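You operate a simulated robot arm through the tools that you are given. There is no shell and no other tool. Be economical: measure what you need, move in short steps, check, and stop when the job is done.

Carry out the task below with a simulated robot arm. There is one attempt and no reset: what you move stays moved.

## Task
Heat the sealer and seal the black well plate.
Fine: press again if it shows REPEAT; keep out of the hot slot; switch off, put the plate back in its nest, shut the drawer.
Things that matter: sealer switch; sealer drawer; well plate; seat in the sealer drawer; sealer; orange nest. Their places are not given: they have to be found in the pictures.

Only the result counts: the job must be done as asked and must still hold three seconds after the hand-in. Knocking over, shifting, dropping, spilling or breaking anything else fails it. A push-on lid holds only when it is set on centred and level and pressed home; a screw cap is set on level and turned clockwise until tight.

## Robot
A 6-joint arm with a two-finger parallel gripper, fixed in place. Base frame: the origin is at the foot of the arm, x ahead of it, y to its left, z up; the work surface is at about z = 6. Units: mm, rad, N and s.
With the tool pointing down near the work surface it reaches from about 120 to 500 mm from the base axis. Its first joint turns from -1.257 to 1.257 rad. Payload 0.65 kg.
Tool frame: the origin (TCP) lies between the finger pads and is the grasp point; the fingertips stand 25 mm ahead of it; z points along the fingers, y is the line along which they close. The gripper opens to 76 mm. The fingers are 18 mm wide and 10 mm thick; the gripper's body (36 by 78 mm) begins 45 mm behind the TCP.
Orientation is that of the tool frame in the base frame, as a unit quaternion [x, y, z, w]. With the fingers straight down and closing along the base's y, the tool's x points along the base's -x, its y along +y and its z along -z.

## Interface
- The arm moves only by the tool move_arm. Its argument "targets" is a list of rows, each a list of 6 numbers: the shift along the base's x, y, z in mm, then the turn, a rotation vector about the base's x, y, z in rad. In form: [[x, y, z, wx, wy, wz], ...]. A call has 1 to 12 rows; each row shifts and turns the commanded pose from where the row before left it. "fingers" is the closure, from 0 (fully open) to 1 (shut), set as the call begins (left out, the last holds). Rows are played at 5 a second. More than 50 mm and 0.15 rad between two rows, or a gripper value outside its range, and nothing of the call is played. A pose out of reach is approached as far as the arm can. The call stops where the force on the tool passes 50 N (or 10 N more than at its start, if that is more) or the arm is blocked; 0.2 s more then pass. Each finger travels about 108 mm/s and halts on what it meets, pressing with about 25 N; the grip force reading is that of the motor and also rises with nothing between the fingers. The clock runs only during rows and for 0.2 s after the last one: add rows that do not move to give the fingers time. It gives the time, the measured TCP pose, the force on the tool (base axes), the opening and the grip force at its end, in the units of the frame above (readings bear some noise).
- Cameras (640 x 400 px; columns grow to the right, rows downward): "scene" is fixed at [84.8, 296.9, 425.4]; the picture's right is [-0.56, -0.83, 0.00], its down [-0.30, 0.20, -0.93] and it looks along [0.77, -0.53, -0.36] (base axes); focal length 214 px, centre (320, 200). "wrist" rides on the gripper at [-28, 0, -45] in the tool frame; the picture's right is [0.00, -1.00, 0.00], its down [0.97, 0.00, -0.24] and it looks along [0.24, 0.00, 0.97] (tool axes); focal length 218 px, centre (320, 200).
- camera(camera): a new picture of that camera. It takes no simulated time.
- pixel_to_xyz(camera, pixels): for up to 12 pixels [column, row] of the newest picture of that camera ("zoom" is the newest enlarged one), the place [x, y, z] in the base frame of the surface seen there, good to about 3 mm, but the place of the scene camera against the robot may be out by one fixed shift of up to 18 mm in any direction. It takes no simulated time.
- inspect(camera, box): a new picture of the part [left, top, right, bottom] of that camera's present view, enlarged. It takes no simulated time.
- hand_in(): hands the job in; it is judged then, once.

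Go step by step. Measure first, check grasps and placings, and put right what went wrong. The budget is 80 turns and 46 pictures, counting those below and the enlarged ones. Unless the task says otherwise, let go and move clear before handing in, and close with one line.

The tools are called after "Request:" by a JSON object that holds its "api" and its "payload". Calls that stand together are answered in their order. move_arm: Moves the arm, as the interface text tells. Its arguments: {"type":"object","properties":{"targets":{"type":"array"},"fingers":{"type":"number"}},"required":["targets"]} The other tools are called the same way: camera (camera) takes a picture; pixel_to_xyz (camera, pixels) gives the place of the surface under pixels of a picture; inspect (camera, box) takes an enlarged picture of a part of a camera's view; hand_in () hands the job in.

At the start:

```text
clock: 0.0
position: [234.8, 50.3, 398.2]
tcp_rot: [0.0, 1.0, 0.0, 0.0]
force: [0.0, 1.0, -0.4]
grip_width: 76.0
gripper_force: 0.0
```

scene: 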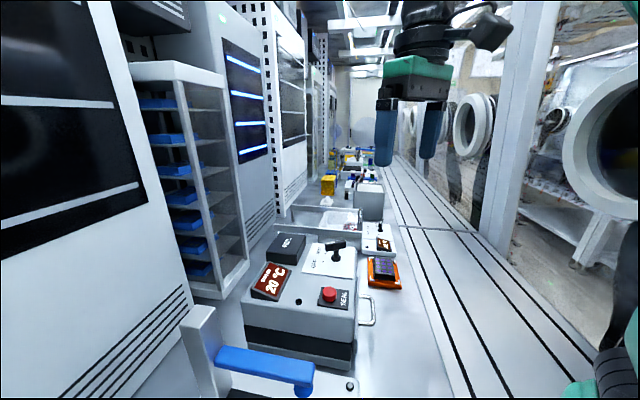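
wrist: 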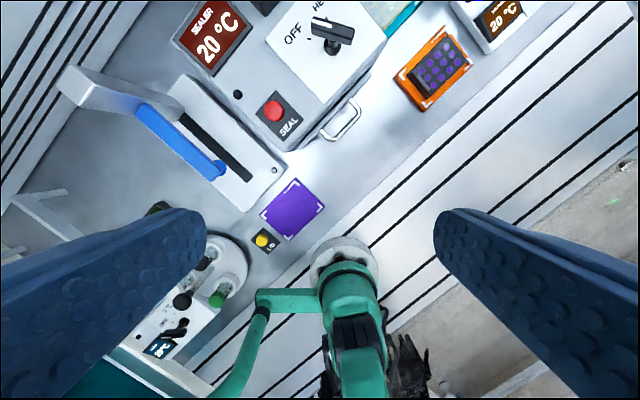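

The wrist view shows the sealer (display 20 °C near (212,40), switch near (330,38), SEAL button (273,110), drawer handle (342,120)) and the black plate in the orange nest (435,65). I'll enlarge both views.

Request:
{"api": "inspect", "payload": {"camera": "scene", "box": [220, 200, 420, 380]}}

Request:
{"api": "inspect", "payload": {"camera": "wrist", "box": [160, 0, 540, 240]}}

Request:
{"api": "pixel_to_xyz", "payload": {"camera": "wrist", "pixels": [[273, 110], [342, 120], [325, 35], [345, 30], [433, 68], [398, 75], [440, 28], [471, 66], [422, 108], [295, 210], [300, 130], [238, 95]]}}

```text
2.22 times, centred on (320, 290) of scene
```

zoom: 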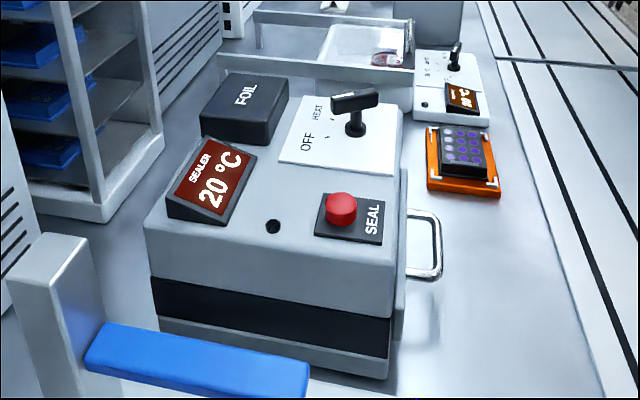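

```text
1.67 times, centred on (350, 120) of wrist
```

zoom: 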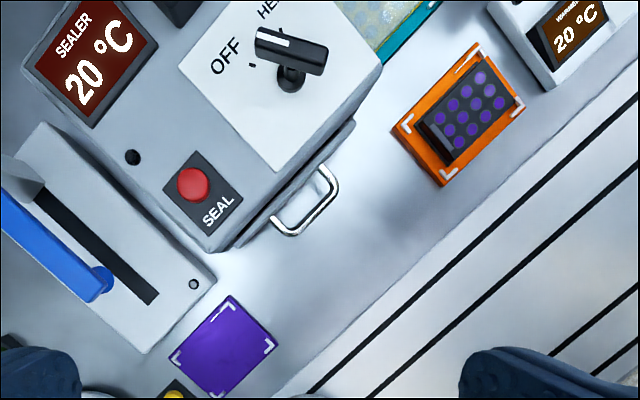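

```text
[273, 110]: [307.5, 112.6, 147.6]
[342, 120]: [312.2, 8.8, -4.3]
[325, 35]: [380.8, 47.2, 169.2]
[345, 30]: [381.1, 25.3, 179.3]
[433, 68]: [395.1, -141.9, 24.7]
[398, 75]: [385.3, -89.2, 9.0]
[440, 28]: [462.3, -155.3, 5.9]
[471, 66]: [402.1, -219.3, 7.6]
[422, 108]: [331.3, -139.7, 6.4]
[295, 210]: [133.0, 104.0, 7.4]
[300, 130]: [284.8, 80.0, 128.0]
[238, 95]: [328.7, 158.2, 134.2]
```

The sealer is turned about z, and the switch and plate sit near the edge of the view. I'll move to above the sealer and nest to see better.

Request:
{"api": "move_arm", "payload": {"targets": [[32, -18, 0, 0, 0, 0], [32, -18, 0, 0, 0, 0], [32, -18, 0, 0, 0, 0], [32, -18, 0, 0, 0, 0], [0, 0, 0, 0, 0, 0]]}}

Request:
{"api": "camera", "payload": {"camera": "wrist"}}

```text
clock: 1.2
position: [322.8, -9.4, 367.3]
tcp_rot: [-0.001, 1.0, 0.0, 0.0]
force: [0.5, -0.8, 0.6]
grip_width: 76.1
gripper_force: 0.0
out of reach, approached as far as the arm can: row 2, 3, 4
```

```text
41 pictures are left
```

wrist: 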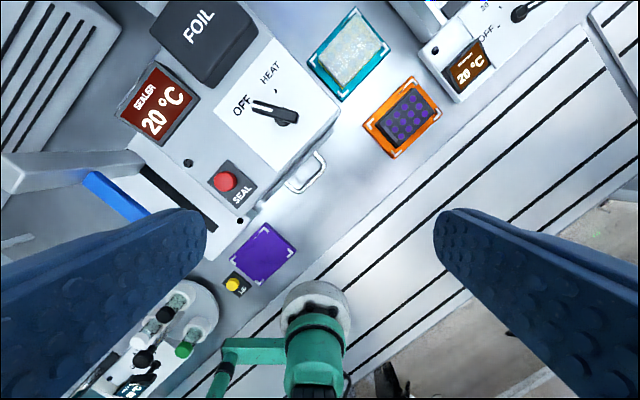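

The arm reached its limit at x≈323. The view is good: the plate is at (407,117), the switch hub at (287,118) and the handle at (308,172). I'll measure them.

Request:
{"api": "inspect", "payload": {"camera": "wrist", "box": [190, 40, 470, 220]}}

Request:
{"api": "pixel_to_xyz", "payload": {"camera": "wrist", "pixels": [[224, 182], [288, 118], [258, 104], [318, 156], [324, 171], [303, 190], [240, 215], [339, 108], [216, 115], [408, 117], [276, 38], [215, 160]]}}

```text
2.22 times, centred on (330, 130) of wrist
```

zoom: 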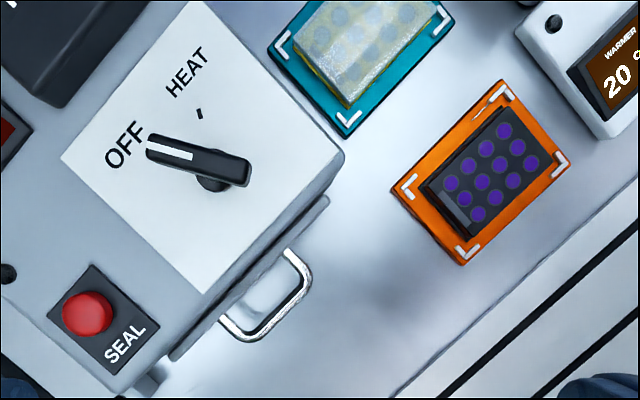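

```text
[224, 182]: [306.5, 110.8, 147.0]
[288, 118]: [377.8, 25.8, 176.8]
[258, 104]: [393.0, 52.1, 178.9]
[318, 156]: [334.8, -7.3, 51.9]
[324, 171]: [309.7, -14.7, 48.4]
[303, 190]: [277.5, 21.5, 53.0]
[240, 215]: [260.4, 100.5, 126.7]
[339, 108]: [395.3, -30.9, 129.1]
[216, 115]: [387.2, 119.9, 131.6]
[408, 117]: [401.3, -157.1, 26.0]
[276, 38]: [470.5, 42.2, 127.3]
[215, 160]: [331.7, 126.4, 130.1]
```

The lever bar runs from about (255,102) to (297,115) and points at OFF. I'll measure its ends, its stem and the ticks, plus the handle corners.

Request:
{"api": "pixel_to_xyz", "payload": {"camera": "zoom", "pixels": [[152, 145], [195, 155], [243, 168], [213, 186], [200, 113], [295, 258], [305, 278], [270, 315], [238, 336], [90, 312], [180, 350], [325, 203]]}}

Request:
{"api": "pixel_to_xyz", "payload": {"camera": "wrist", "pixels": [[256, 106], [276, 110], [295, 117], [270, 110], [285, 113]]}}

```text
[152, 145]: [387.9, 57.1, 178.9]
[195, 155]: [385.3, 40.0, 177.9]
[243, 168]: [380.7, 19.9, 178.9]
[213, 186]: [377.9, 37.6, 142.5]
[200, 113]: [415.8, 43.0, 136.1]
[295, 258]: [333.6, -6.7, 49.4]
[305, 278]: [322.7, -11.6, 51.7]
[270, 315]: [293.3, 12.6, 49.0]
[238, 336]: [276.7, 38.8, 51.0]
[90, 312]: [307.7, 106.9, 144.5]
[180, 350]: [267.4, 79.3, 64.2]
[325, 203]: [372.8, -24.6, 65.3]
```

```text
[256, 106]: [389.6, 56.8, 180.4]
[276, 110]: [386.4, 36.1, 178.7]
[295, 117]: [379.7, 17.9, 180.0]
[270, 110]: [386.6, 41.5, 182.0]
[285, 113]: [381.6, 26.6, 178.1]
```

The bar centre is (384,38), with its top at z 179 and its axis at ~76°. The HEAT direction is ~9°, so it needs about -67°. I'll descend and turn the tool +76° above it.

Request:
{"api": "move_arm", "payload": {"targets": [[0, 0, -32, 0, 0, 0.1326], [0, 0, -32, 0, 0, 0.1326], [0, 0, -32, 0, 0, 0.1326], [0, 0, -32, 0, 0, 0.1326], [10, 8, 0, 0, 0, 0.1326], [10, 8, 0, 0, 0, 0.1326], [10, 8, 0, 0, 0, 0.1326], [10, 8, 0, 0, 0, 0.1326], [10, 8, 0, 0, 0, 0.1326], [11, 8, 0, 0, 0, 0.1326], [0, 0, 0, 0, 0, 0]]}}

Request:
{"api": "camera", "payload": {"camera": "wrist"}}

```text
clock: 3.6
position: [384.8, 37.3, 240.7]
tcp_rot: [-0.616, 0.788, 0.0, 0.0]
force: [0.2, 0.0, -0.4]
grip_width: 76.0
gripper_force: 0.1
```

```text
39 pictures are left
```

wrist: 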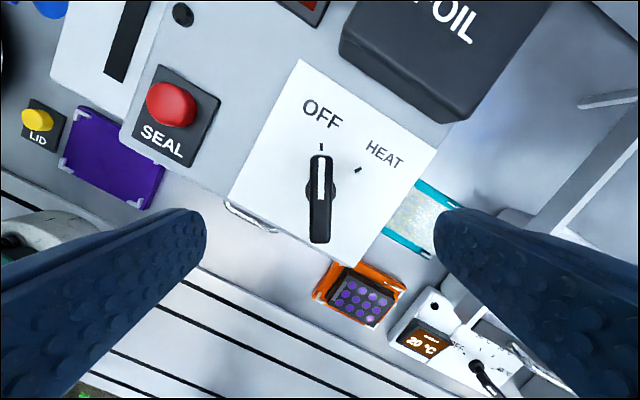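

The gripper is aligned with the lever at (320,195). The tick at (357,170) confirms about -1.16 rad to HEAT. I'll descend and grip.

Request:
{"api": "move_arm", "payload": {"targets": [[0, 0, -34, 0, 0, 0], [0, 0, -34, 0, 0, 0], [0, 0, 0, 0, 0, 0]]}}

Request:
{"api": "move_arm", "payload": {"targets": [[0, 0, 0, 0, 0, 0], [0, 0, 0, 0, 0, 0], [0, 0, 0, 0, 0, 0], [0, 0, 0, 0, 0, 0]], "fingers": 1}}

```text
clock: 4.4
position: [382.4, 38.9, 172.0]
tcp_rot: [-0.616, 0.788, 0.0, 0.001]
force: [-0.5, 0.2, 0.3]
grip_width: 76.2
gripper_force: 0.0
```

```text
clock: 5.4
position: [384.2, 38.5, 173.8]
tcp_rot: [-0.615, 0.789, -0.003, 0.003]
force: [47.0, -5.7, -6.6]
grip_width: 12.2
gripper_force: 32.9
```

The grip holds the bar (12 mm), but there is a side load of +47 N in x, so I'll shift +2 mm to relieve it.

Request:
{"api": "move_arm", "payload": {"targets": [[1.5, 0, 0, 0, 0, 0], [0, 0, 0, 0, 0, 0]]}}

```text
clock: 6.0
position: [385.8, 37.7, 173.3]
tcp_rot: [-0.615, 0.788, -0.001, 0.001]
force: [19.6, -20.4, 1.8]
grip_width: 12.0
gripper_force: 32.6
```

The force dropped to about 20 N on each axis. I'll make one small correction and then turn.

Request:
{"api": "move_arm", "payload": {"targets": [[0.7, -0.7, 0, 0, 0, 0], [0, 0, 0, 0, 0, -0.145], [0, 0, 0, 0, 0, -0.145], [0, 0, 0, 0, 0, -0.145], [0, 0, 0, 0, 0, -0.145], [0, 0, 0, 0, 0, -0.145], [0, 0, 0, 0, 0, -0.145], [0, 0, 0, 0, 0, -0.145], [0, 0, 0, 0, 0, -0.145], [0, 0, 0, 0, 0, 0]]}}

```text
clock: 8.2
position: [387.0, 33.8, 173.3]
tcp_rot: [-0.081, 0.997, -0.004, 0.0]
force: [22.7, -38.1, -16.7]
grip_width: 13.4
gripper_force: 33.6
```

The turn completed at about -1.17 rad. I'll release, rise and check the lever and display.

Request:
{"api": "move_arm", "payload": {"targets": [[0, 0, 0, 0, 0, 0], [0, 0, 0, 0, 0, 0], [0, 0, 0, 0, 0, 0], [-10, 0, 34, 0, 0, 0], [-30, 0, 34, 0, 0, 0], [-30, -20, 34, 0, 0, 0], [0, 0, 34, 0, 0, 0]], "fingers": 0}}

Request:
{"api": "camera", "payload": {"camera": "wrist"}}

Request:
{"api": "inspect", "payload": {"camera": "scene", "box": [220, 200, 420, 380]}}

```text
clock: 9.8
position: [316.2, 16.8, 308.4]
tcp_rot: [-0.082, 0.997, -0.001, -0.001]
force: [-0.2, -0.1, -0.2]
grip_width: 76.1
gripper_force: 0.0
```

```text
38 pictures are left
```

wrist: 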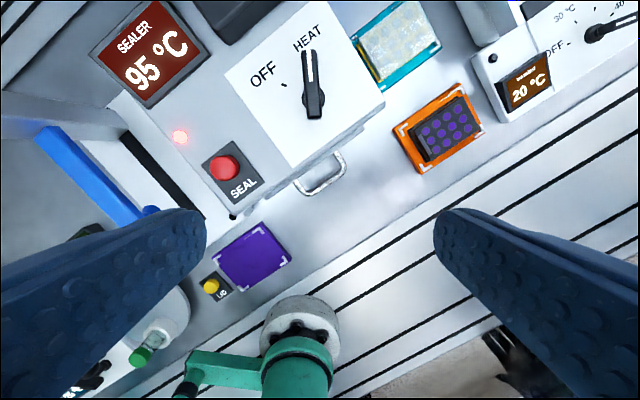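

```text
2.22 times, centred on (320, 290) of scene
```

zoom: 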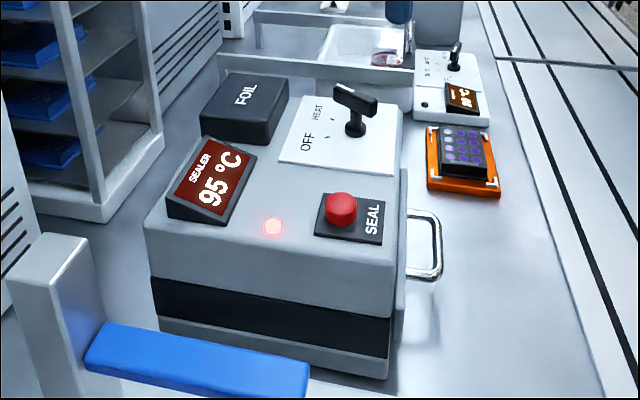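

It is heating (95 °C, lamp lit). Next is the drawer handle: I'll move above it with the closing axis along the pull direction to see it precisely.

Request:
{"api": "move_arm", "payload": {"targets": [[-2, -1, -12, 0, 0, -0.1334], [-2, -1, -12, 0, 0, -0.1334], [-2, -1, -12, 0, 0, -0.1334], [-2, -1, -12, 0, 0, -0.1334], [-2, -1, -13, 0, 0, -0.1334], [-2, -1, -13, 0, 0, -0.1334], [-2, -1, -13, 0, 0, -0.1334], [0, 0, 0, 0, 0, 0]]}}

Request:
{"api": "camera", "payload": {"camera": "wrist"}}

```text
clock: 11.6
position: [302.9, 9.9, 220.8]
tcp_rot: [0.376, 0.927, 0.0, 0.0]
force: [0.5, -0.5, 0.3]
grip_width: 75.8
gripper_force: 0.1
```

```text
36 pictures are left
```

wrist: 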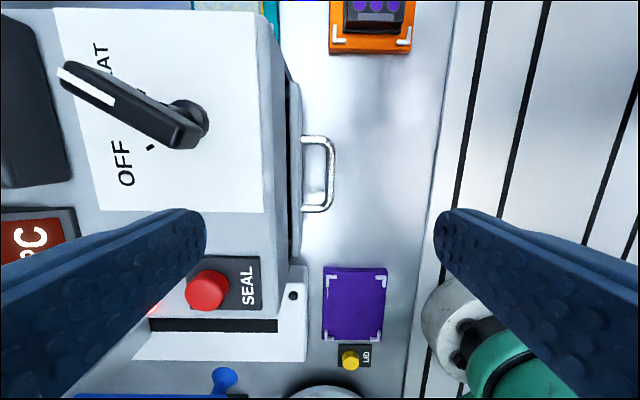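

The handle is square in view: the bar is at column ~330, rows 140–210, and the drawer front is at column ~303. I'll measure both.

Request:
{"api": "pixel_to_xyz", "payload": {"camera": "wrist", "pixels": [[331, 160], [331, 175], [331, 190], [333, 175], [312, 138], [312, 210], [301, 175], [298, 120], [298, 240], [317, 175], [275, 120], [275, 230]]}}

Request:
{"api": "inspect", "payload": {"camera": "wrist", "box": [260, 110, 400, 240]}}

```text
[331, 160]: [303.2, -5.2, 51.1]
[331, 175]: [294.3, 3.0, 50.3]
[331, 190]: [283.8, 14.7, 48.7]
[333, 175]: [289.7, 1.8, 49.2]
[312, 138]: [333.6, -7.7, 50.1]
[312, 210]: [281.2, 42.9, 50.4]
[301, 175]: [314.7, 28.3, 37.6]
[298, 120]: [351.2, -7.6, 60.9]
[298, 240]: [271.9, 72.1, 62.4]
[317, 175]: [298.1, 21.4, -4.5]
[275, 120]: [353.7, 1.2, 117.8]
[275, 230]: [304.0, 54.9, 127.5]
```

```text
3.08 times, centred on (330, 175) of wrist
```

zoom: 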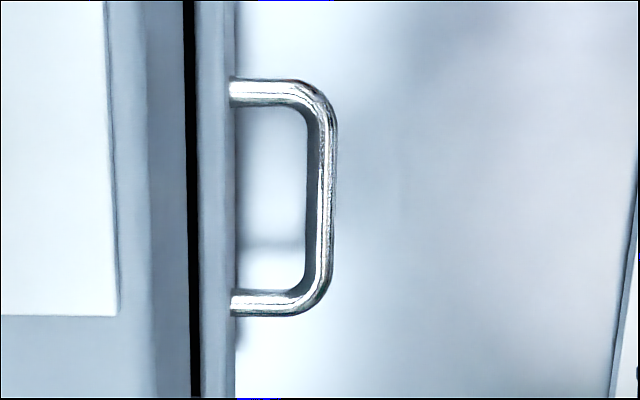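

The bar centre is about (293,3.5,47) with ~25 mm of space behind it. I'll tilt the tool 0.35 rad so the gripper body clears the sealer, narrow the fingers to ~18 mm, and go to a pre-grasp pose.

Request:
{"api": "move_arm", "payload": {"targets": [[-9.3, -8.3, -15, 0.0837, -0.0813, 0], [-9.3, -8.3, -15, 0.0837, -0.0813, 0], [-9.3, -8.3, -15, 0.0837, -0.0813, 0], [0, 0, -30, 0, 0, 0], [0, 0, -29, 0, 0, 0], [0, 0, 0, 0, 0, 0]], "fingers": 0.763}}

Request:
{"api": "camera", "payload": {"camera": "wrist"}}

```text
clock: 13.0
position: [273.6, -14.7, 118.0]
tcp_rot: [0.368, 0.913, 0.161, 0.066]
force: [0.3, -0.6, 0.1]
grip_width: 17.9
gripper_force: 0.0
```

```text
34 pictures are left
```

wrist: 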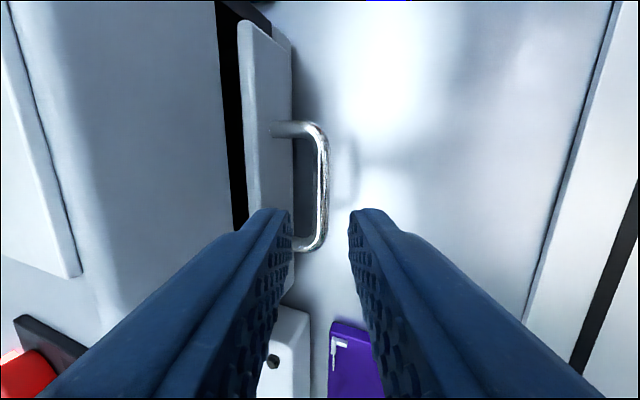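

The bar (column 322) sits between the fingers, with room for the inner finger against the front face. I'll slide in along the tool axis.

Request:
{"api": "move_arm", "payload": {"targets": [[4.3, -4.2, 0, 0, 0, 0], [5, 5, -19, 0, 0, 0], [5, 5, -19, 0, 0, 0], [5, 5, -19, 0, 0, 0], [0, 0, 0, 0, 0, 0]]}}

Request:
{"api": "camera", "payload": {"camera": "wrist"}}

```text
clock: 14.2
position: [293.9, -2.2, 60.1]
tcp_rot: [0.369, 0.913, 0.161, 0.066]
force: [-0.3, 0.0, -0.6]
grip_width: 17.9
gripper_force: 0.1
```

```text
33 pictures are left
```

wrist: 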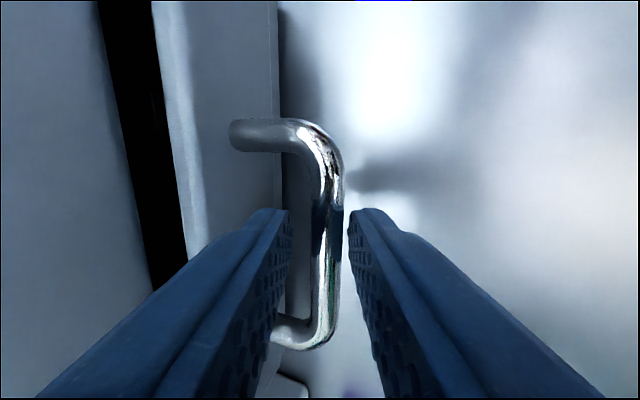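

The bar is between the pads. I'll close and begin to pull along the drawer's direction.

Request:
{"api": "move_arm", "payload": {"targets": [[0, 0, 0, 0, 0, 0], [0, 0, 0, 0, 0, 0], [0, 0, 0, 0, 0, 0]], "fingers": 1}}

Request:
{"api": "move_arm", "payload": {"targets": [[-7, -7.2, 0, 0, 0, 0], [-10.5, -10.8, 0, 0, 0, 0], [-14, -14.4, 0, 0, 0, 0], [-14, -14.4, 0, 0, 0, 0], [0, 0, 0, 0, 0, 0]]}}

Request:
{"api": "camera", "payload": {"camera": "scene"}}

```text
clock: 15.0
position: [292.3, -2.8, 60.8]
tcp_rot: [0.369, 0.913, 0.16, 0.065]
force: [-16.9, -14.9, -35.6]
grip_width: 10.2
gripper_force: 31.3
```

```text
clock: 16.2
position: [245.7, -49.7, 61.2]
tcp_rot: [0.368, 0.913, 0.161, 0.065]
force: [-2.9, 1.0, -31.1]
grip_width: 10.2
gripper_force: 31.1
```

```text
32 pictures are left
```

scene: 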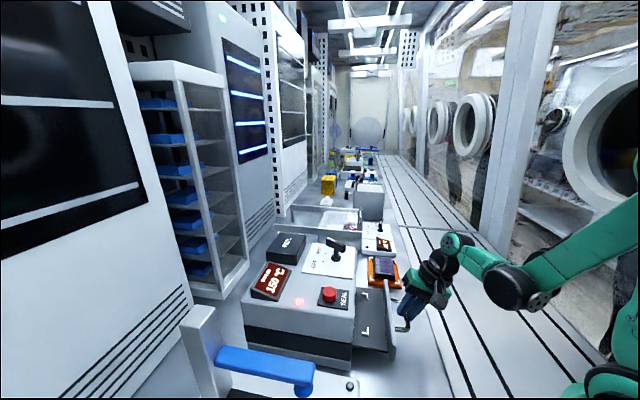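

The drawer is following and is about 66 mm out. I'll pull on until it stops.

Request:
{"api": "move_arm", "payload": {"targets": [[-10.5, -10.8, 0, 0, 0, 0], [-10.5, -10.8, 0, 0, 0, 0], [-10.5, -10.8, 0, 0, 0, 0], [-7, -7.2, 0, 0, 0, 0], [-7, -7.2, 0, 0, 0, 0]]}}

Request:
{"api": "inspect", "payload": {"camera": "scene", "box": [220, 200, 460, 380]}}

```text
clock: 17.4
position: [202.7, -97.3, 60.9]
tcp_rot: [0.369, 0.913, 0.159, 0.066]
force: [-9.8, 8.4, -29.1]
grip_width: 10.0
gripper_force: 31.4
```

```text
2.22 times, centred on (340, 290) of scene
```

zoom: 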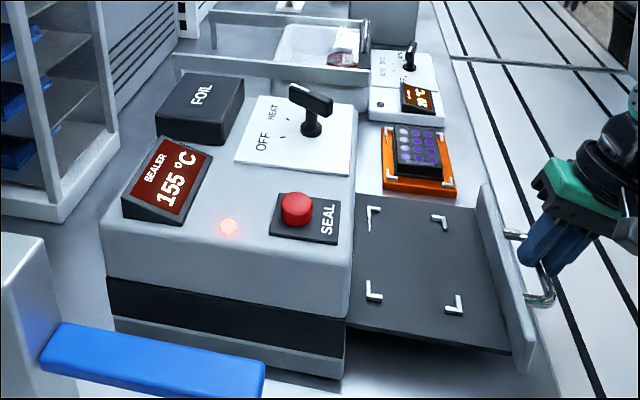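

The seat with its four corner marks is exposed, and the display shows 155 °C. I'll pull a little more to find the stop.

Request:
{"api": "move_arm", "payload": {"targets": [[-4, -4.2, 0, 0, 0, 0], [-4, -4.2, 0, 0, 0, 0], [-4, -4.2, 0, 0, 0, 0], [0, 0, 0, 0, 0, 0]]}}

```text
clock: 18.0
position: [198.5, -101.8, 63.1]
tcp_rot: [0.365, 0.913, 0.17, 0.07]
force: [5.6, 4.9, -8.0]
grip_width: 10.4
gripper_force: 31.5
stopped in row 3: the force on the tool passed its limit (the readings are from after the stop); the commanded pose is now the measured one
```

The end stop is reached. I'll open to 18 mm and back out along the tool axis, then untilt and rise to look at the drawer and plate.

Request:
{"api": "move_arm", "payload": {"targets": [[0, 0, 0, 0, 0, 0], [0, 0, 0, 0, 0, 0], [-5, -5, 19, 0, 0, 0], [-5, -5, 19, 0, 0, 0], [-5, -5, 19, 0, 0, 0], [0, 0, 40, -0.0837, 0.0813, 0], [0, 0, 40, -0.0837, 0.0813, 0], [0, 0, 40, -0.0837, 0.0813, 0], [30, 10, 20, 0, 0, 0], [40, 10, 0, 0, 0, 0], [40, 10, 0, 0, 0, 0], [0, 0, 0, 0, 0, 0]], "fingers": 0.763}}

Request:
{"api": "camera", "payload": {"camera": "wrist"}}

```text
clock: 20.6
position: [293.5, -87.8, 258.3]
tcp_rot: [0.372, 0.928, 0.008, 0.004]
force: [0.5, 1.0, 0.1]
grip_width: 17.9
gripper_force: 0.1
```

```text
30 pictures are left
```

wrist: 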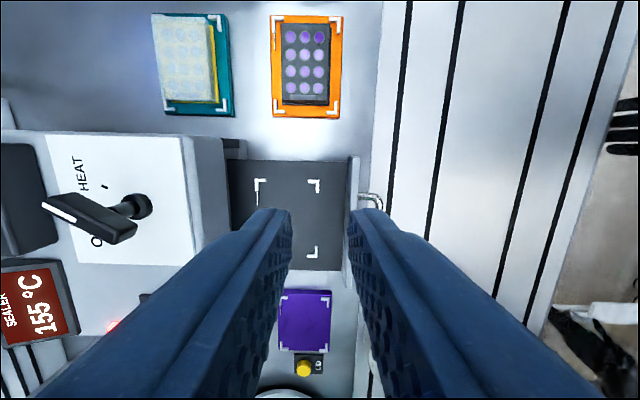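

All parts are square in this view: plate at (305,63), seat corner marks at (258,183), (315,183), (313,253). I'll enlarge and measure the plate and seat.

Request:
{"api": "inspect", "payload": {"camera": "wrist", "box": [220, 0, 400, 120]}}

Request:
{"api": "pixel_to_xyz", "payload": {"camera": "wrist", "pixels": [[283, 28], [328, 28], [283, 97], [328, 97], [305, 63], [258, 183], [317, 183], [315, 255], [290, 200], [336, 35], [276, 112], [336, 112]]}}

```text
3.33 times, centred on (310, 60) of wrist
```

zoom: 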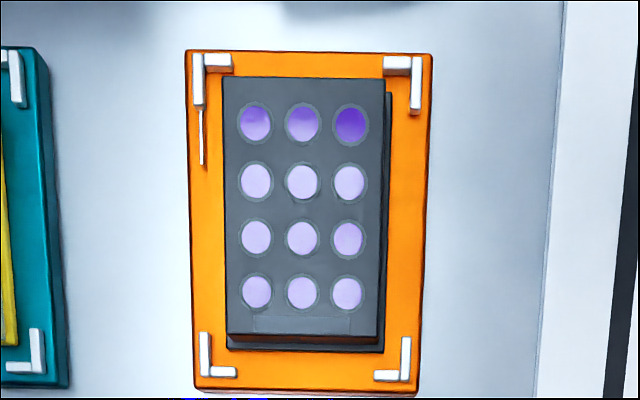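

```text
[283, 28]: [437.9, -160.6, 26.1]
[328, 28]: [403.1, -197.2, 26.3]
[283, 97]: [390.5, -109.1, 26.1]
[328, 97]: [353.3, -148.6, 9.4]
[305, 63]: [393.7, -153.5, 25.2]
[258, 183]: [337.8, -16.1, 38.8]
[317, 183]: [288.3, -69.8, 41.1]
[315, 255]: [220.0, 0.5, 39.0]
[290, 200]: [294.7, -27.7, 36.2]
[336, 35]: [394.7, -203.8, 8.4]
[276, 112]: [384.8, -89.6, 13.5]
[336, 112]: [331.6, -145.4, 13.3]
```

The plate top is about 50×72 mm, centred near (395,-154) at z 26, and already aligned with the gripper. I'll open, remove the residual tilt, and hover above it.

Request:
{"api": "move_arm", "payload": {"targets": [[34, -22, -15, -0.0129, 0.0125, 0], [34, -22, -15, 0, 0, 0], [33.5, -22, -15, 0, 0, 0], [0, 0, -35, 0, 0, 0], [0, 0, -35, 0, 0, 0], [0, 0, -33, 0, 0, 0], [0, 0, 0, 0, 0, 0]], "fingers": 0}}

Request:
{"api": "camera", "payload": {"camera": "wrist"}}

```text
clock: 22.2
position: [395.1, -154.2, 110.5]
tcp_rot: [0.371, 0.929, 0.0, 0.0]
force: [-0.1, -0.1, 0.2]
grip_width: 75.9
gripper_force: 0.1
```

```text
28 pictures are left
```

wrist: 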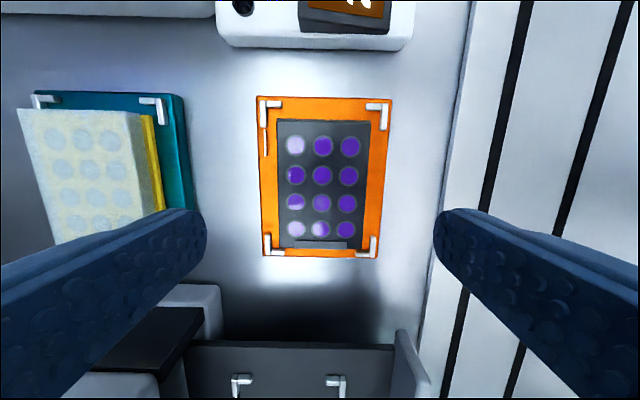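

The plate is centred laterally with only a slight clockwise lean (~0.025 rad). I'll measure its edges once more before descending.

Request:
{"api": "pixel_to_xyz", "payload": {"camera": "wrist", "pixels": [[281, 124], [367, 124], [281, 238], [355, 238], [323, 189], [274, 180], [369, 180], [262, 190], [378, 190], [300, 252], [300, 110], [275, 383]]}}

Request:
{"api": "inspect", "payload": {"camera": "wrist", "box": [240, 80, 410, 270]}}

```text
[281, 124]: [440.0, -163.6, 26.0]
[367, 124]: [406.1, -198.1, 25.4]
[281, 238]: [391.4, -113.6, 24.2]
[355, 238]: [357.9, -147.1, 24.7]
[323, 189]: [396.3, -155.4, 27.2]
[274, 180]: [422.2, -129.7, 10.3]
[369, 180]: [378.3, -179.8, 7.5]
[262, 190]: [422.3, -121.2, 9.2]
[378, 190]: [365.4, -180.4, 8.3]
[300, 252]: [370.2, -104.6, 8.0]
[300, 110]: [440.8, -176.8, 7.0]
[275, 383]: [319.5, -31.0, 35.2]
```

```text
2.11 times, centred on (325, 175) of wrist
```

zoom: 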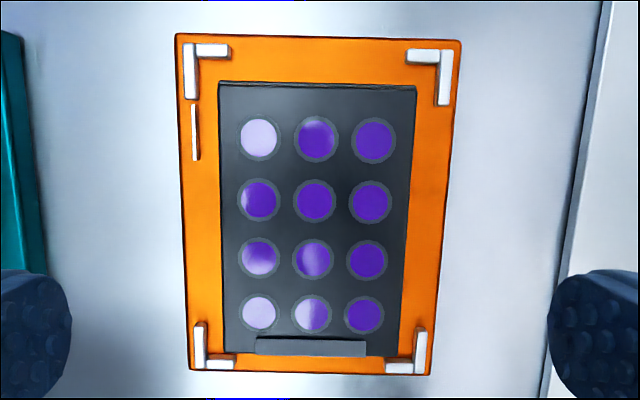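

The plate centre is (398,-155), the nest surface z≈8.5 and the plate top z≈26. I'll align, descend to TCP z 38 and grip.

Request:
{"api": "move_arm", "payload": {"targets": [[3, -1, -24, 0, 0, -0.025], [0, 0, -24, 0, 0, 0], [0, 0, -24, 0, 0, 0], [0, 0, 0, 0, 0, 0]]}}

Request:
{"api": "move_arm", "payload": {"targets": [[0, 0, 0, 0, 0, 0], [0, 0, 0, 0, 0, 0], [0, 0, 0, 0, 0, 0]], "fingers": 1}}

```text
clock: 23.2
position: [399.6, -155.6, 40.3]
tcp_rot: [0.383, 0.924, 0.0, 0.0]
force: [0.2, -0.2, 0.3]
grip_width: 75.9
gripper_force: 0.2
```

```text
clock: 24.0
position: [398.8, -155.5, 41.1]
tcp_rot: [0.384, 0.924, 0.0, 0.0]
force: [0.1, 1.3, -0.5]
grip_width: 54.1
gripper_force: 24.9
```

Gripped at 54.1 mm. I'll lift and look.

Request:
{"api": "move_arm", "payload": {"targets": [[0, 0, 10, 0, 0, 0], [0, 0, 35, 0, 0, 0], [0, 0, 35, 0, 0, 0], [0, 0, 0, 0, 0, 0]]}}

Request:
{"api": "camera", "payload": {"camera": "wrist"}}

```text
clock: 25.0
position: [397.5, -154.1, 119.2]
tcp_rot: [0.383, 0.924, 0.0, 0.0]
force: [-0.5, 0.0, -1.0]
grip_width: 54.0
gripper_force: 25.6
```

```text
26 pictures are left
```

wrist: 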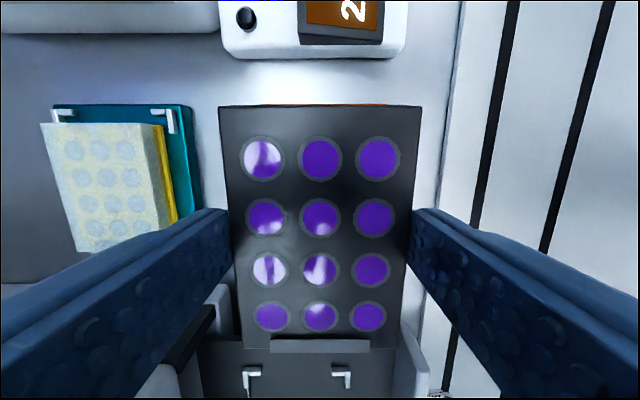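

The plate is held square and centred. For a good seat measurement I'll move to the outer side of the drawer, so the seat shows left of the held plate.

Request:
{"api": "move_arm", "payload": {"targets": [[0, 0, 40, 0, 0, 0], [-30, 8, 35, 0, 0, 0], [-30, 8, 15, 0, 0, 0], [-35, 8, 0, 0, 0, 0], [-35, 8, 0, 0, 0, 0], [-35, 8, 0, 0, 0, 0], [-35, 10, 0, 0, 0, 0], [-8, 3, 0, 0, 0, 0], [0, 0, 0, 0, 0, 0]]}}

Request:
{"api": "camera", "payload": {"camera": "wrist"}}

```text
clock: 27.0
position: [190.8, -102.1, 209.9]
tcp_rot: [0.383, 0.924, 0.0, 0.0]
force: [-0.2, 1.1, -0.8]
grip_width: 54.1
gripper_force: 24.7
```

```text
25 pictures are left
```

wrist: 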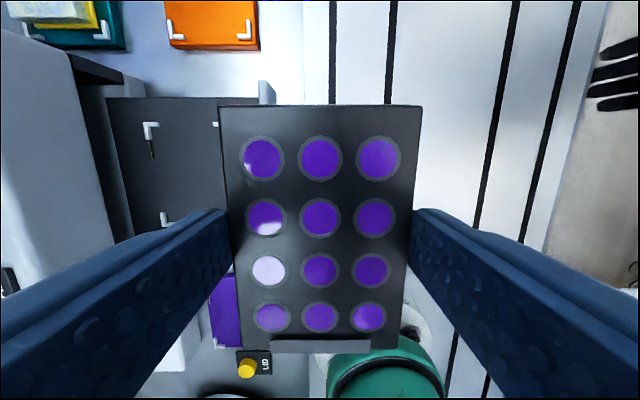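

The seat's right marks are half hidden at (215,124). I'll shift a little outward and toward image-down.

Request:
{"api": "move_arm", "payload": {"targets": [[-14, 2, 0, 0, 0, 0], [-14, 2, 0, 0, 0, 0], [-7, 3, 0, 0, 0, 0], [0, 0, 0, 0, 0, 0]]}}

Request:
{"api": "camera", "payload": {"camera": "wrist"}}

Request:
{"api": "inspect", "payload": {"camera": "wrist", "box": [60, 40, 260, 240]}}

```text
clock: 28.0
position: [156.9, -93.7, 209.9]
tcp_rot: [0.383, 0.924, 0.001, 0.0]
force: [-0.5, -0.2, -0.6]
grip_width: 54.1
gripper_force: 24.9
```

```text
24 pictures are left
```

wrist: 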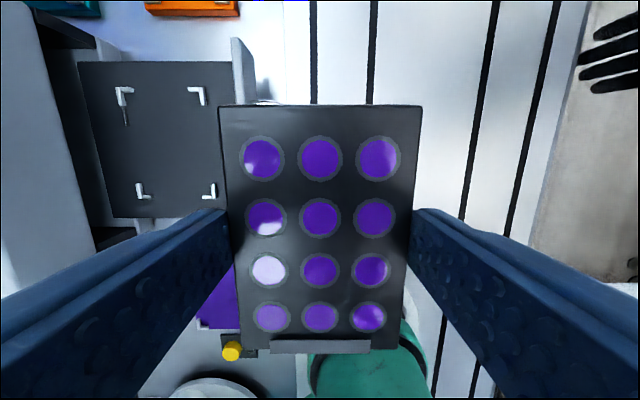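

```text
2.00 times, centred on (160, 140) of wrist
```

zoom: 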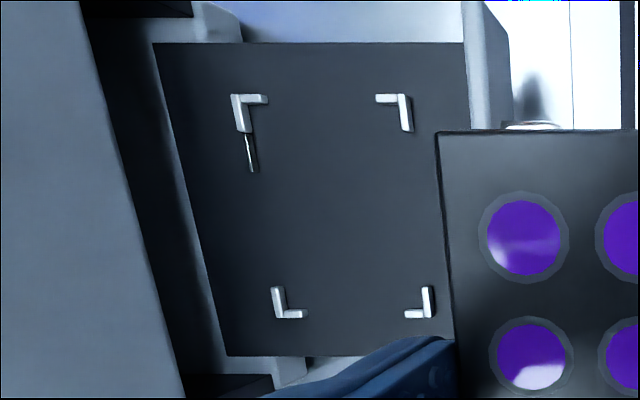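

All four seat marks show in the zoom: (231,94), (410,94), (276,319), (434,317). I'll measure them.

Request:
{"api": "pixel_to_xyz", "payload": {"camera": "zoom", "pixels": [[233, 96], [408, 97], [278, 316], [433, 315], [245, 104], [400, 104], [286, 307], [422, 307], [330, 200], [260, 230], [300, 60], [340, 340]]}}

```text
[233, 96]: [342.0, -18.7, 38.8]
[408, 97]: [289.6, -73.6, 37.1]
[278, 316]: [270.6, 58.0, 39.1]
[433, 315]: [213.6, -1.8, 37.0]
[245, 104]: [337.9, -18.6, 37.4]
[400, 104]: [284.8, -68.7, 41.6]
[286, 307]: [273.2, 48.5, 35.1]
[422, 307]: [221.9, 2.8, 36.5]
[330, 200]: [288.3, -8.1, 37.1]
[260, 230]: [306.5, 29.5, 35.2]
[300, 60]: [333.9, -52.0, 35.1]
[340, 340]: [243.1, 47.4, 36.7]
```

The seat centre is (279.2,-9.0), tray z≈36, yaw within 1° of the gripper. I'll move over it and lower to just above the tray.

Request:
{"api": "move_arm", "payload": {"targets": [[30.6, 21.2, 0, 0, 0, 0.012], [30.6, 21.2, 0, 0, 0, 0], [30.6, 21.2, 0, 0, 0, 0], [30.5, 21.1, 0, 0, 0, 0], [0, 0, -45, 0, 0, 0], [0, 0, -45, 0, 0, 0], [0, 0, -40, 0, 0, 0], [0, 0, 0, 0, 0, 0]]}}

Request:
{"api": "inspect", "payload": {"camera": "scene", "box": [260, 220, 440, 370]}}

Request:
{"api": "camera", "payload": {"camera": "wrist"}}

```text
clock: 29.8
position: [278.3, -11.0, 81.8]
tcp_rot: [0.378, 0.926, 0.0, -0.001]
force: [0.2, 0.6, -1.1]
grip_width: 54.0
gripper_force: 25.1
```

```text
2.67 times, centred on (350, 295) of scene
```

zoom: 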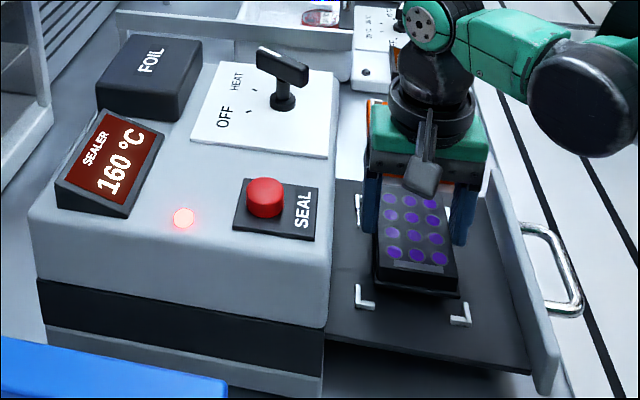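

```text
21 pictures are left
```

wrist: 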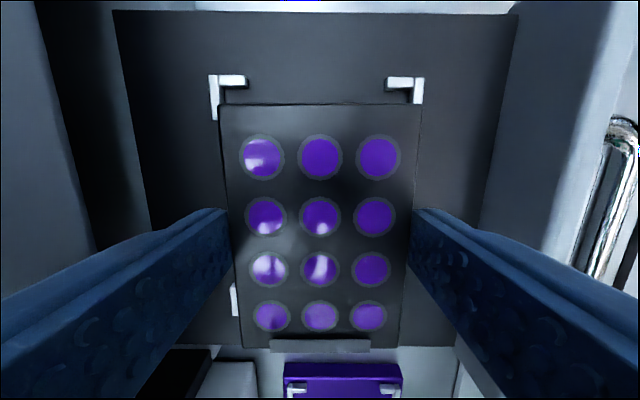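

The marks at columns 209/424 put the plate ~1.5 mm too far right, and lengthwise it is within 1 mm. The display shows 160 °C. I'll correct and lower gently until contact.

Request:
{"api": "move_arm", "payload": {"targets": [[1, 1.2, -6, 0, 0, 0], [0, 0, -4, 0, 0, 0], [0, 0, -2, 0, 0, 0], [0, 0, -1, 0, 0, 0], [0, 0, 0, 0, 0, 0]]}}

```text
clock: 31.0
position: [278.9, -8.7, 67.4]
tcp_rot: [0.379, 0.926, 0.0, -0.001]
force: [-0.3, -0.1, 17.8]
grip_width: 53.8
gripper_force: 25.1
```

There is contact (17.8 N), so the plate sits on the tray. I'll release and rise straight up.

Request:
{"api": "move_arm", "payload": {"targets": [[0, 0, 1, 0, 0, 0], [0, 0, 0, 0, 0, 0], [0, 0, 0, 0, 0, 0], [0, 0, 15, 0, 0, 0], [0, 0, 40, 0, 0, 0], [0, 0, 45, 0, 0, 0], [0, 0, 45, 0, 0, 0], [0, 0, 0, 0, 0, 0]], "fingers": 0}}

Request:
{"api": "camera", "payload": {"camera": "wrist"}}

```text
clock: 32.8
position: [278.2, -10.7, 215.8]
tcp_rot: [0.378, 0.926, 0.0, 0.0]
force: [-0.5, 0.8, -0.4]
grip_width: 75.9
gripper_force: 0.0
```

```text
20 pictures are left
```

wrist: 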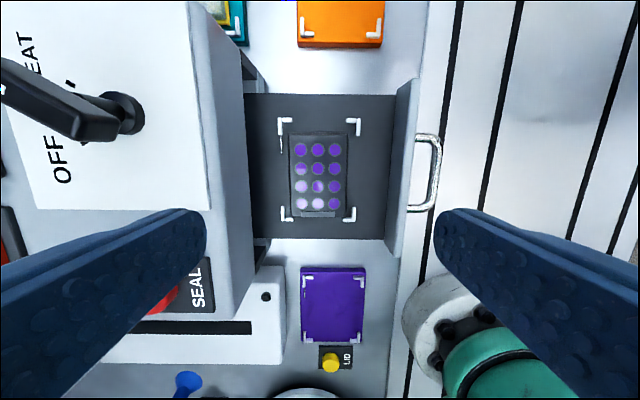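

The plate sits centred between all four marks. I'll close the fingers and go outside the handle bar to push the drawer shut.

Request:
{"api": "move_arm", "payload": {"targets": [[-24.3, -27.3, 0, 0, 0, 0], [-24.3, -27.3, 0, 0, 0, 0], [-24.3, -27.3, 0, 0, 0, 0], [-24.3, -27.3, 0, 0, 0, 0], [0, 0, -40, 0, 0, 0], [0, 0, -40, 0, 0, 0], [0, 0, -40, 0, 0, 0], [0, 0, -36, 0, 0, 0], [0, 0, 0, 0, 0, 0]], "fingers": 1}}

Request:
{"api": "camera", "payload": {"camera": "wrist"}}

```text
clock: 34.8
position: [181.6, -119.8, 56.6]
tcp_rot: [0.378, 0.926, 0.0, 0.0]
force: [0.0, -0.2, -0.6]
grip_width: 0.2
gripper_force: 23.2
```

```text
19 pictures are left
```

wrist: 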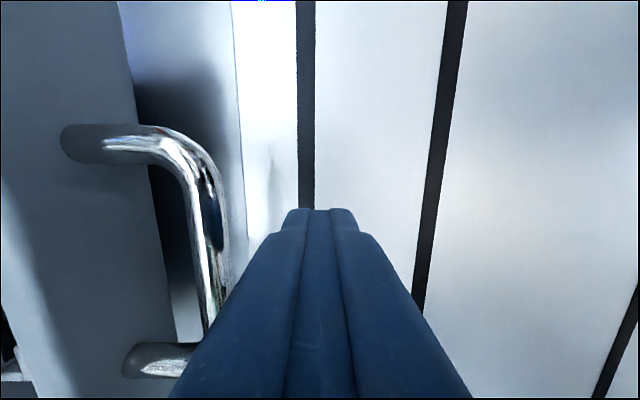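

The closed fingers are just outside the bar, level with its middle. I'll push along the drawer direction in small steps.

Request:
{"api": "move_arm", "payload": {"targets": [[7.5, 7.9, 0, 0, 0, 0], [7.5, 7.9, 0, 0, 0, 0], [7.5, 7.9, 0, 0, 0, 0], [7.5, 7.9, 0, 0, 0, 0], [7.5, 7.9, 0, 0, 0, 0], [7.5, 7.9, 0, 0, 0, 0], [7.5, 7.9, 0, 0, 0, 0], [7.5, 7.9, 0, 0, 0, 0], [7.5, 7.9, 0, 0, 0, 0], [7.5, 7.9, 0, 0, 0, 0], [7.5, 7.9, 0, 0, 0, 0], [7.5, 7.9, 0, 0, 0, 0]]}}

Request:
{"api": "inspect", "payload": {"camera": "scene", "box": [220, 210, 440, 380]}}

```text
clock: 37.4
position: [271.2, -22.0, 55.8]
tcp_rot: [0.378, 0.926, 0.001, 0.0]
force: [-0.2, 0.2, -0.6]
grip_width: 0.2
gripper_force: 23.6
```

```text
2.35 times, centred on (330, 295) of scene
```

zoom: 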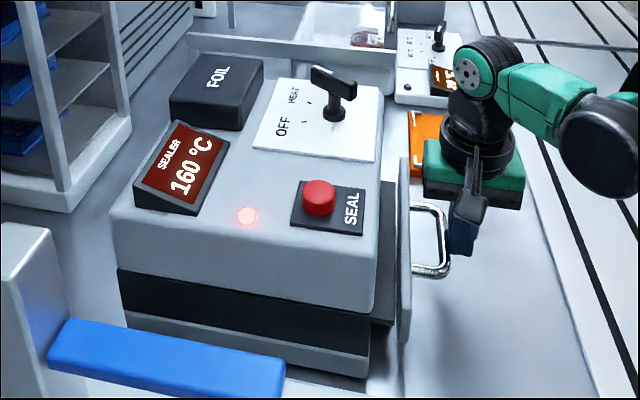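

The drawer follows and is about 20 mm from shut. I'll continue slowly to the stop.

Request:
{"api": "move_arm", "payload": {"targets": [[3.5, 3.7, 0, 0, 0, 0], [3.5, 3.7, 0, 0, 0, 0], [3.5, 3.7, 0, 0, 0, 0], [2.1, 2.2, 0, 0, 0, 0], [2.1, 2.2, 0, 0, 0, 0], [2.1, 2.2, 0, 0, 0, 0], [2.1, 2.2, 0, 0, 0, 0], [2.1, 2.2, 0, 0, 0, 0]]}}

Request:
{"api": "inspect", "payload": {"camera": "scene", "box": [220, 210, 440, 380]}}

```text
clock: 39.0
position: [285.5, -7.5, 56.7]
tcp_rot: [0.38, 0.925, -0.007, -0.004]
force: [-5.8, -7.1, 1.5]
grip_width: 0.0
gripper_force: 23.6
stopped in row 7: the force on the tool passed its limit (the readings are from after the stop); the commanded pose is now the measured one
```

```text
2.35 times, centred on (330, 295) of scene
```

zoom: 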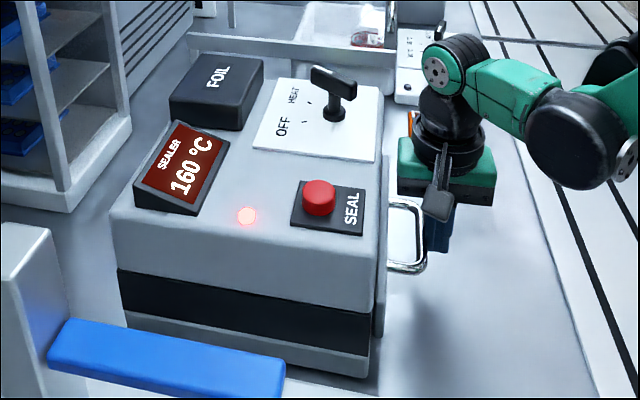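

The drawer is shut (hit its stop) and the display is steady at 160 °C. I'll back off, rise and move toward the SEAL button.

Request:
{"api": "move_arm", "payload": {"targets": [[-10, -10, 0, 0.0115, -0.011, 0], [-4, -4, 20, 0, 0, 0], [0, 0, 45, 0, 0, 0], [0, 0, 48, 0, 0, 0], [0, 0, 48, 0, 0, 0], [12, 30, 0, 0, 0, 0], [12, 40, 0, 0, 0, 0], [11.5, 40, 0, 0, 0, 0], [0, 0, 0, 0, 0, 0]]}}

Request:
{"api": "camera", "payload": {"camera": "wrist"}}

```text
clock: 41.0
position: [306.6, 87.5, 218.2]
tcp_rot: [0.38, 0.925, 0.002, 0.0]
force: [0.0, -0.1, -0.6]
grip_width: 0.0
gripper_force: 23.7
```

```text
16 pictures are left
```

wrist: 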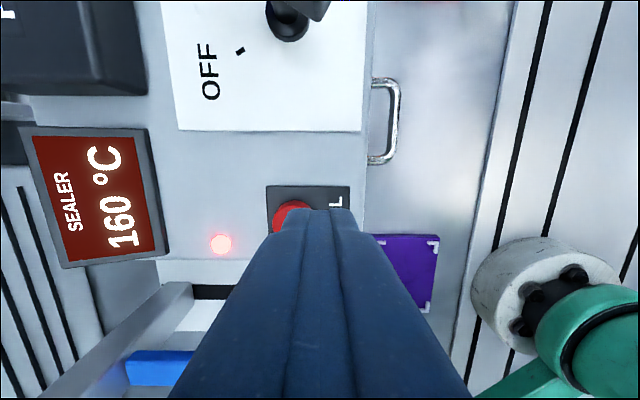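

The button is seen at about (290,212), partly behind the fingers. I'll measure visible points on it.

Request:
{"api": "pixel_to_xyz", "payload": {"camera": "wrist", "pixels": [[290, 203], [275, 215], [284, 214], [280, 222]]}}

```text
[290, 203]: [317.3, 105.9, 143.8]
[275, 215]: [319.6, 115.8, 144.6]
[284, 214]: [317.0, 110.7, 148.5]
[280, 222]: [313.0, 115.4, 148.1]
```

The button centre is about (309.5,110.5), top z≈147.5. I'll move above it, then press down in small steps.

Request:
{"api": "move_arm", "payload": {"targets": [[3, 23, 0, 0, 0, 0], [0, 0, -20, 0, 0, 0], [0, 0, -20, 0, 0, 0], [0, 0, 0, 0, 0, 0], [0, 0, -2, 0, 0, 0], [0, 0, -2, 0, 0, 0], [0, 0, -2, 0, 0, 0], [0, 0, -2, 0, 0, 0], [0, 0, 0, 0, 0, 0]]}}

Request:
{"api": "inspect", "payload": {"camera": "scene", "box": [230, 220, 390, 340]}}

```text
clock: 43.0
position: [311.0, 111.1, 169.4]
tcp_rot: [0.38, 0.925, 0.002, 0.0]
force: [-0.1, 0.8, 1.1]
grip_width: 0.0
gripper_force: 23.5
```

```text
3.33 times, centred on (310, 280) of scene
```

zoom: 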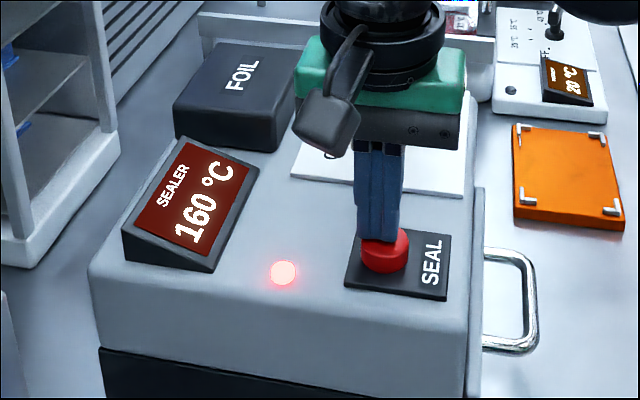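

The fingertips are over the button and just touching it. I'll press further.

Request:
{"api": "move_arm", "payload": {"targets": [[0, 0, -2, 0, 0, 0], [0, 0, -2, 0, 0, 0], [0, 0, -2, 0, 0, 0], [0, 0, -2, 0, 0, 0]]}}

Request:
{"api": "inspect", "payload": {"camera": "scene", "box": [230, 220, 390, 340]}}

```text
clock: 43.8
position: [311.6, 111.4, 165.7]
tcp_rot: [0.381, 0.925, 0.002, 0.0]
force: [-1.8, -0.4, 24.1]
grip_width: 0.1
gripper_force: 23.7
stopped in row 4: the force on the tool passed its limit (the readings are from after the stop); the commanded pose is now the measured one
```

```text
3.33 times, centred on (310, 280) of scene
```

zoom: 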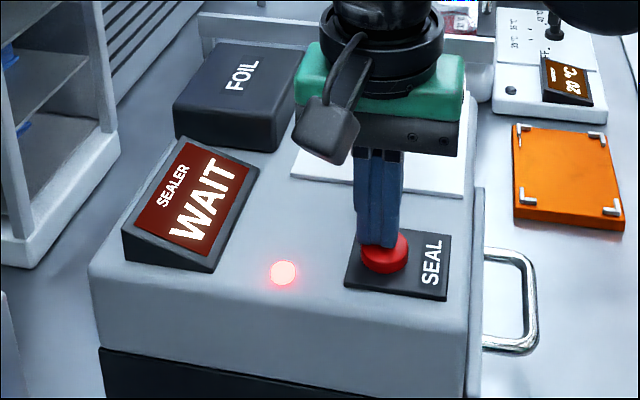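

The display reads WAIT. I'll lift off the button and let time pass.

Request:
{"api": "move_arm", "payload": {"targets": [[0, 0, 10, 0, 0, 0], [0, 0, 10, 0, 0, 0], [0, 0, 0, 0, 0, 0], [0, 0, 0, 0, 0, 0], [0, 0, 0, 0, 0, 0], [0, 0, 0, 0, 0, 0], [0, 0, 0, 0, 0, 0], [0, 0, 0, 0, 0, 0], [0, 0, 0, 0, 0, 0], [0, 0, 0, 0, 0, 0], [0, 0, 0, 0, 0, 0], [0, 0, 0, 0, 0, 0]]}}

Request:
{"api": "inspect", "payload": {"camera": "scene", "box": [230, 220, 390, 340]}}

```text
clock: 46.4
position: [311.2, 111.1, 184.8]
tcp_rot: [0.38, 0.925, 0.001, -0.001]
force: [-0.1, -0.3, 0.0]
grip_width: 0.3
gripper_force: 23.8
```

```text
3.33 times, centred on (310, 280) of scene
```

zoom: 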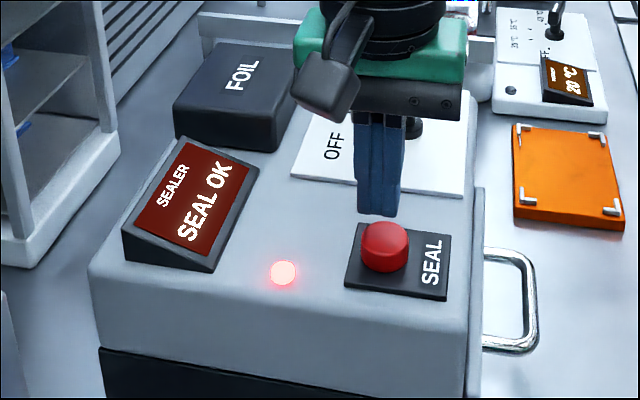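

SEAL OK. Now I'll switch off: rise, open, turn back and go above the lever.

Request:
{"api": "move_arm", "payload": {"targets": [[0, 0, 45, 0, 0, 0], [10.6, -10.6, 10, 0, 0, 0.135], [10.6, -10.6, 0, 0, 0, 0.135], [10.6, -10.6, 0, 0, 0, 0.135], [10.6, -10.6, 0, 0, 0, 0.135], [10.6, -10.6, 0, 0, 0, 0.135], [10.6, -10.6, 0, 0, 0, 0.135], [10.6, -10.6, 0, 0, 0, 0.135], [0, 0, 0, 0, 0, 0]], "fingers": 0}}

Request:
{"api": "camera", "payload": {"camera": "wrist"}}

```text
clock: 48.4
position: [386.3, 38.1, 239.5]
tcp_rot: [-0.083, 0.997, 0.001, -0.001]
force: [-0.2, 0.3, -0.1]
grip_width: 76.0
gripper_force: 0.3
```

```text
12 pictures are left
```

wrist: 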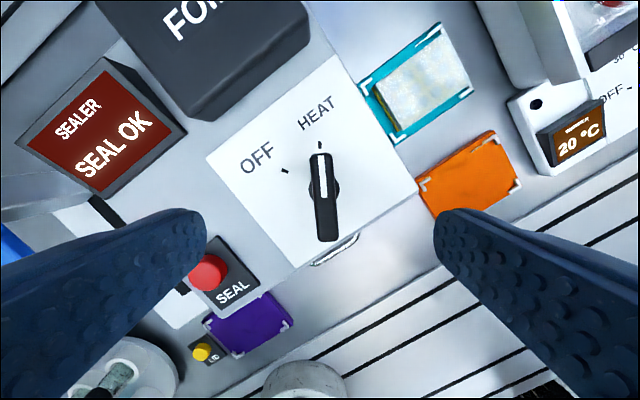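

The lever points to HEAT at (321,195), aligned within ~0.05 rad. I'll descend and grip.

Request:
{"api": "move_arm", "payload": {"targets": [[0, 0, -34, 0, 0, 0.05], [0, 0, -33, 0, 0, 0], [0, 0, 0, 0, 0, 0]]}}

Request:
{"api": "move_arm", "payload": {"targets": [[0, 0, 0, 0, 0, 0], [0, 0, 0, 0, 0, 0], [0, 0, 0, 0, 0, 0], [0, 0, 0, 0, 0, 0]], "fingers": 1}}

```text
clock: 49.2
position: [386.2, 36.5, 174.3]
tcp_rot: [-0.108, 0.994, 0.001, -0.001]
force: [-0.2, -0.2, 0.6]
grip_width: 75.8
gripper_force: 0.0
```

```text
clock: 50.2
position: [385.6, 35.3, 175.1]
tcp_rot: [-0.106, 0.994, 0.0, -0.001]
force: [5.6, -25.0, -6.9]
grip_width: 12.9
gripper_force: 33.0
```

Good grip. I'll relieve the y load by 1 mm and turn +1.13 rad back to OFF.

Request:
{"api": "move_arm", "payload": {"targets": [[0, -1, 0, 0, 0, 0], [0, 0, 0, 0, 0, 0.142], [0, 0, 0, 0, 0, 0.142], [0, 0, 0, 0, 0, 0.142], [0, 0, 0, 0, 0, 0.142], [0, 0, 0, 0, 0, 0.142], [0, 0, 0, 0, 0, 0.142], [0, 0, 0, 0, 0, 0.142], [0, 0, 0, 0, 0, 0.142], [0, 0, 0, 0, 0, 0]]}}

```text
clock: 52.4
position: [384.4, 36.9, 171.8]
tcp_rot: [-0.627, 0.779, 0.002, -0.003]
force: [-30.4, 4.8, 6.2]
grip_width: 12.4
gripper_force: 32.4
```

Turned. I'll release, rise, begin turning back toward the handle heading, and check the display.

Request:
{"api": "move_arm", "payload": {"targets": [[0, 0, 0, 0, 0, 0], [0, 0, 0, 0, 0, 0], [0, 0, 35, 0, 0, 0], [0, 0, 35, 0, 0, 0], [-12, -5, 0, 0, 0, -0.142], [-12, -5, 0, 0, 0, -0.142], [-12, -5, 0, 0, 0, -0.142], [-12, -5, 0, 0, 0, -0.142], [-12, -5, 0, 0, 0, -0.142], [-12, -5, 0, 0, 0, -0.142], [-12, -5, 0, 0, 0, -0.142], [-12, -5, 0, 0, 0, -0.142]], "fingers": 0}}

Request:
{"api": "inspect", "payload": {"camera": "scene", "box": [230, 220, 390, 340]}}

```text
clock: 55.0
position: [291.9, -4.8, 241.4]
tcp_rot: [-0.106, 0.994, 0.001, -0.001]
force: [-1.1, -0.4, -0.5]
grip_width: 75.8
gripper_force: 0.0
```

```text
3.33 times, centred on (310, 280) of scene
```

zoom: 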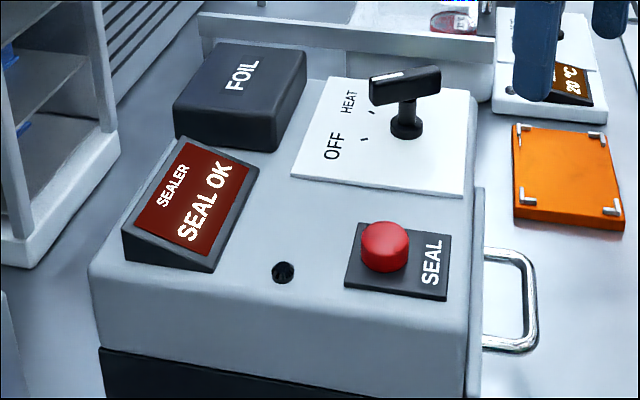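

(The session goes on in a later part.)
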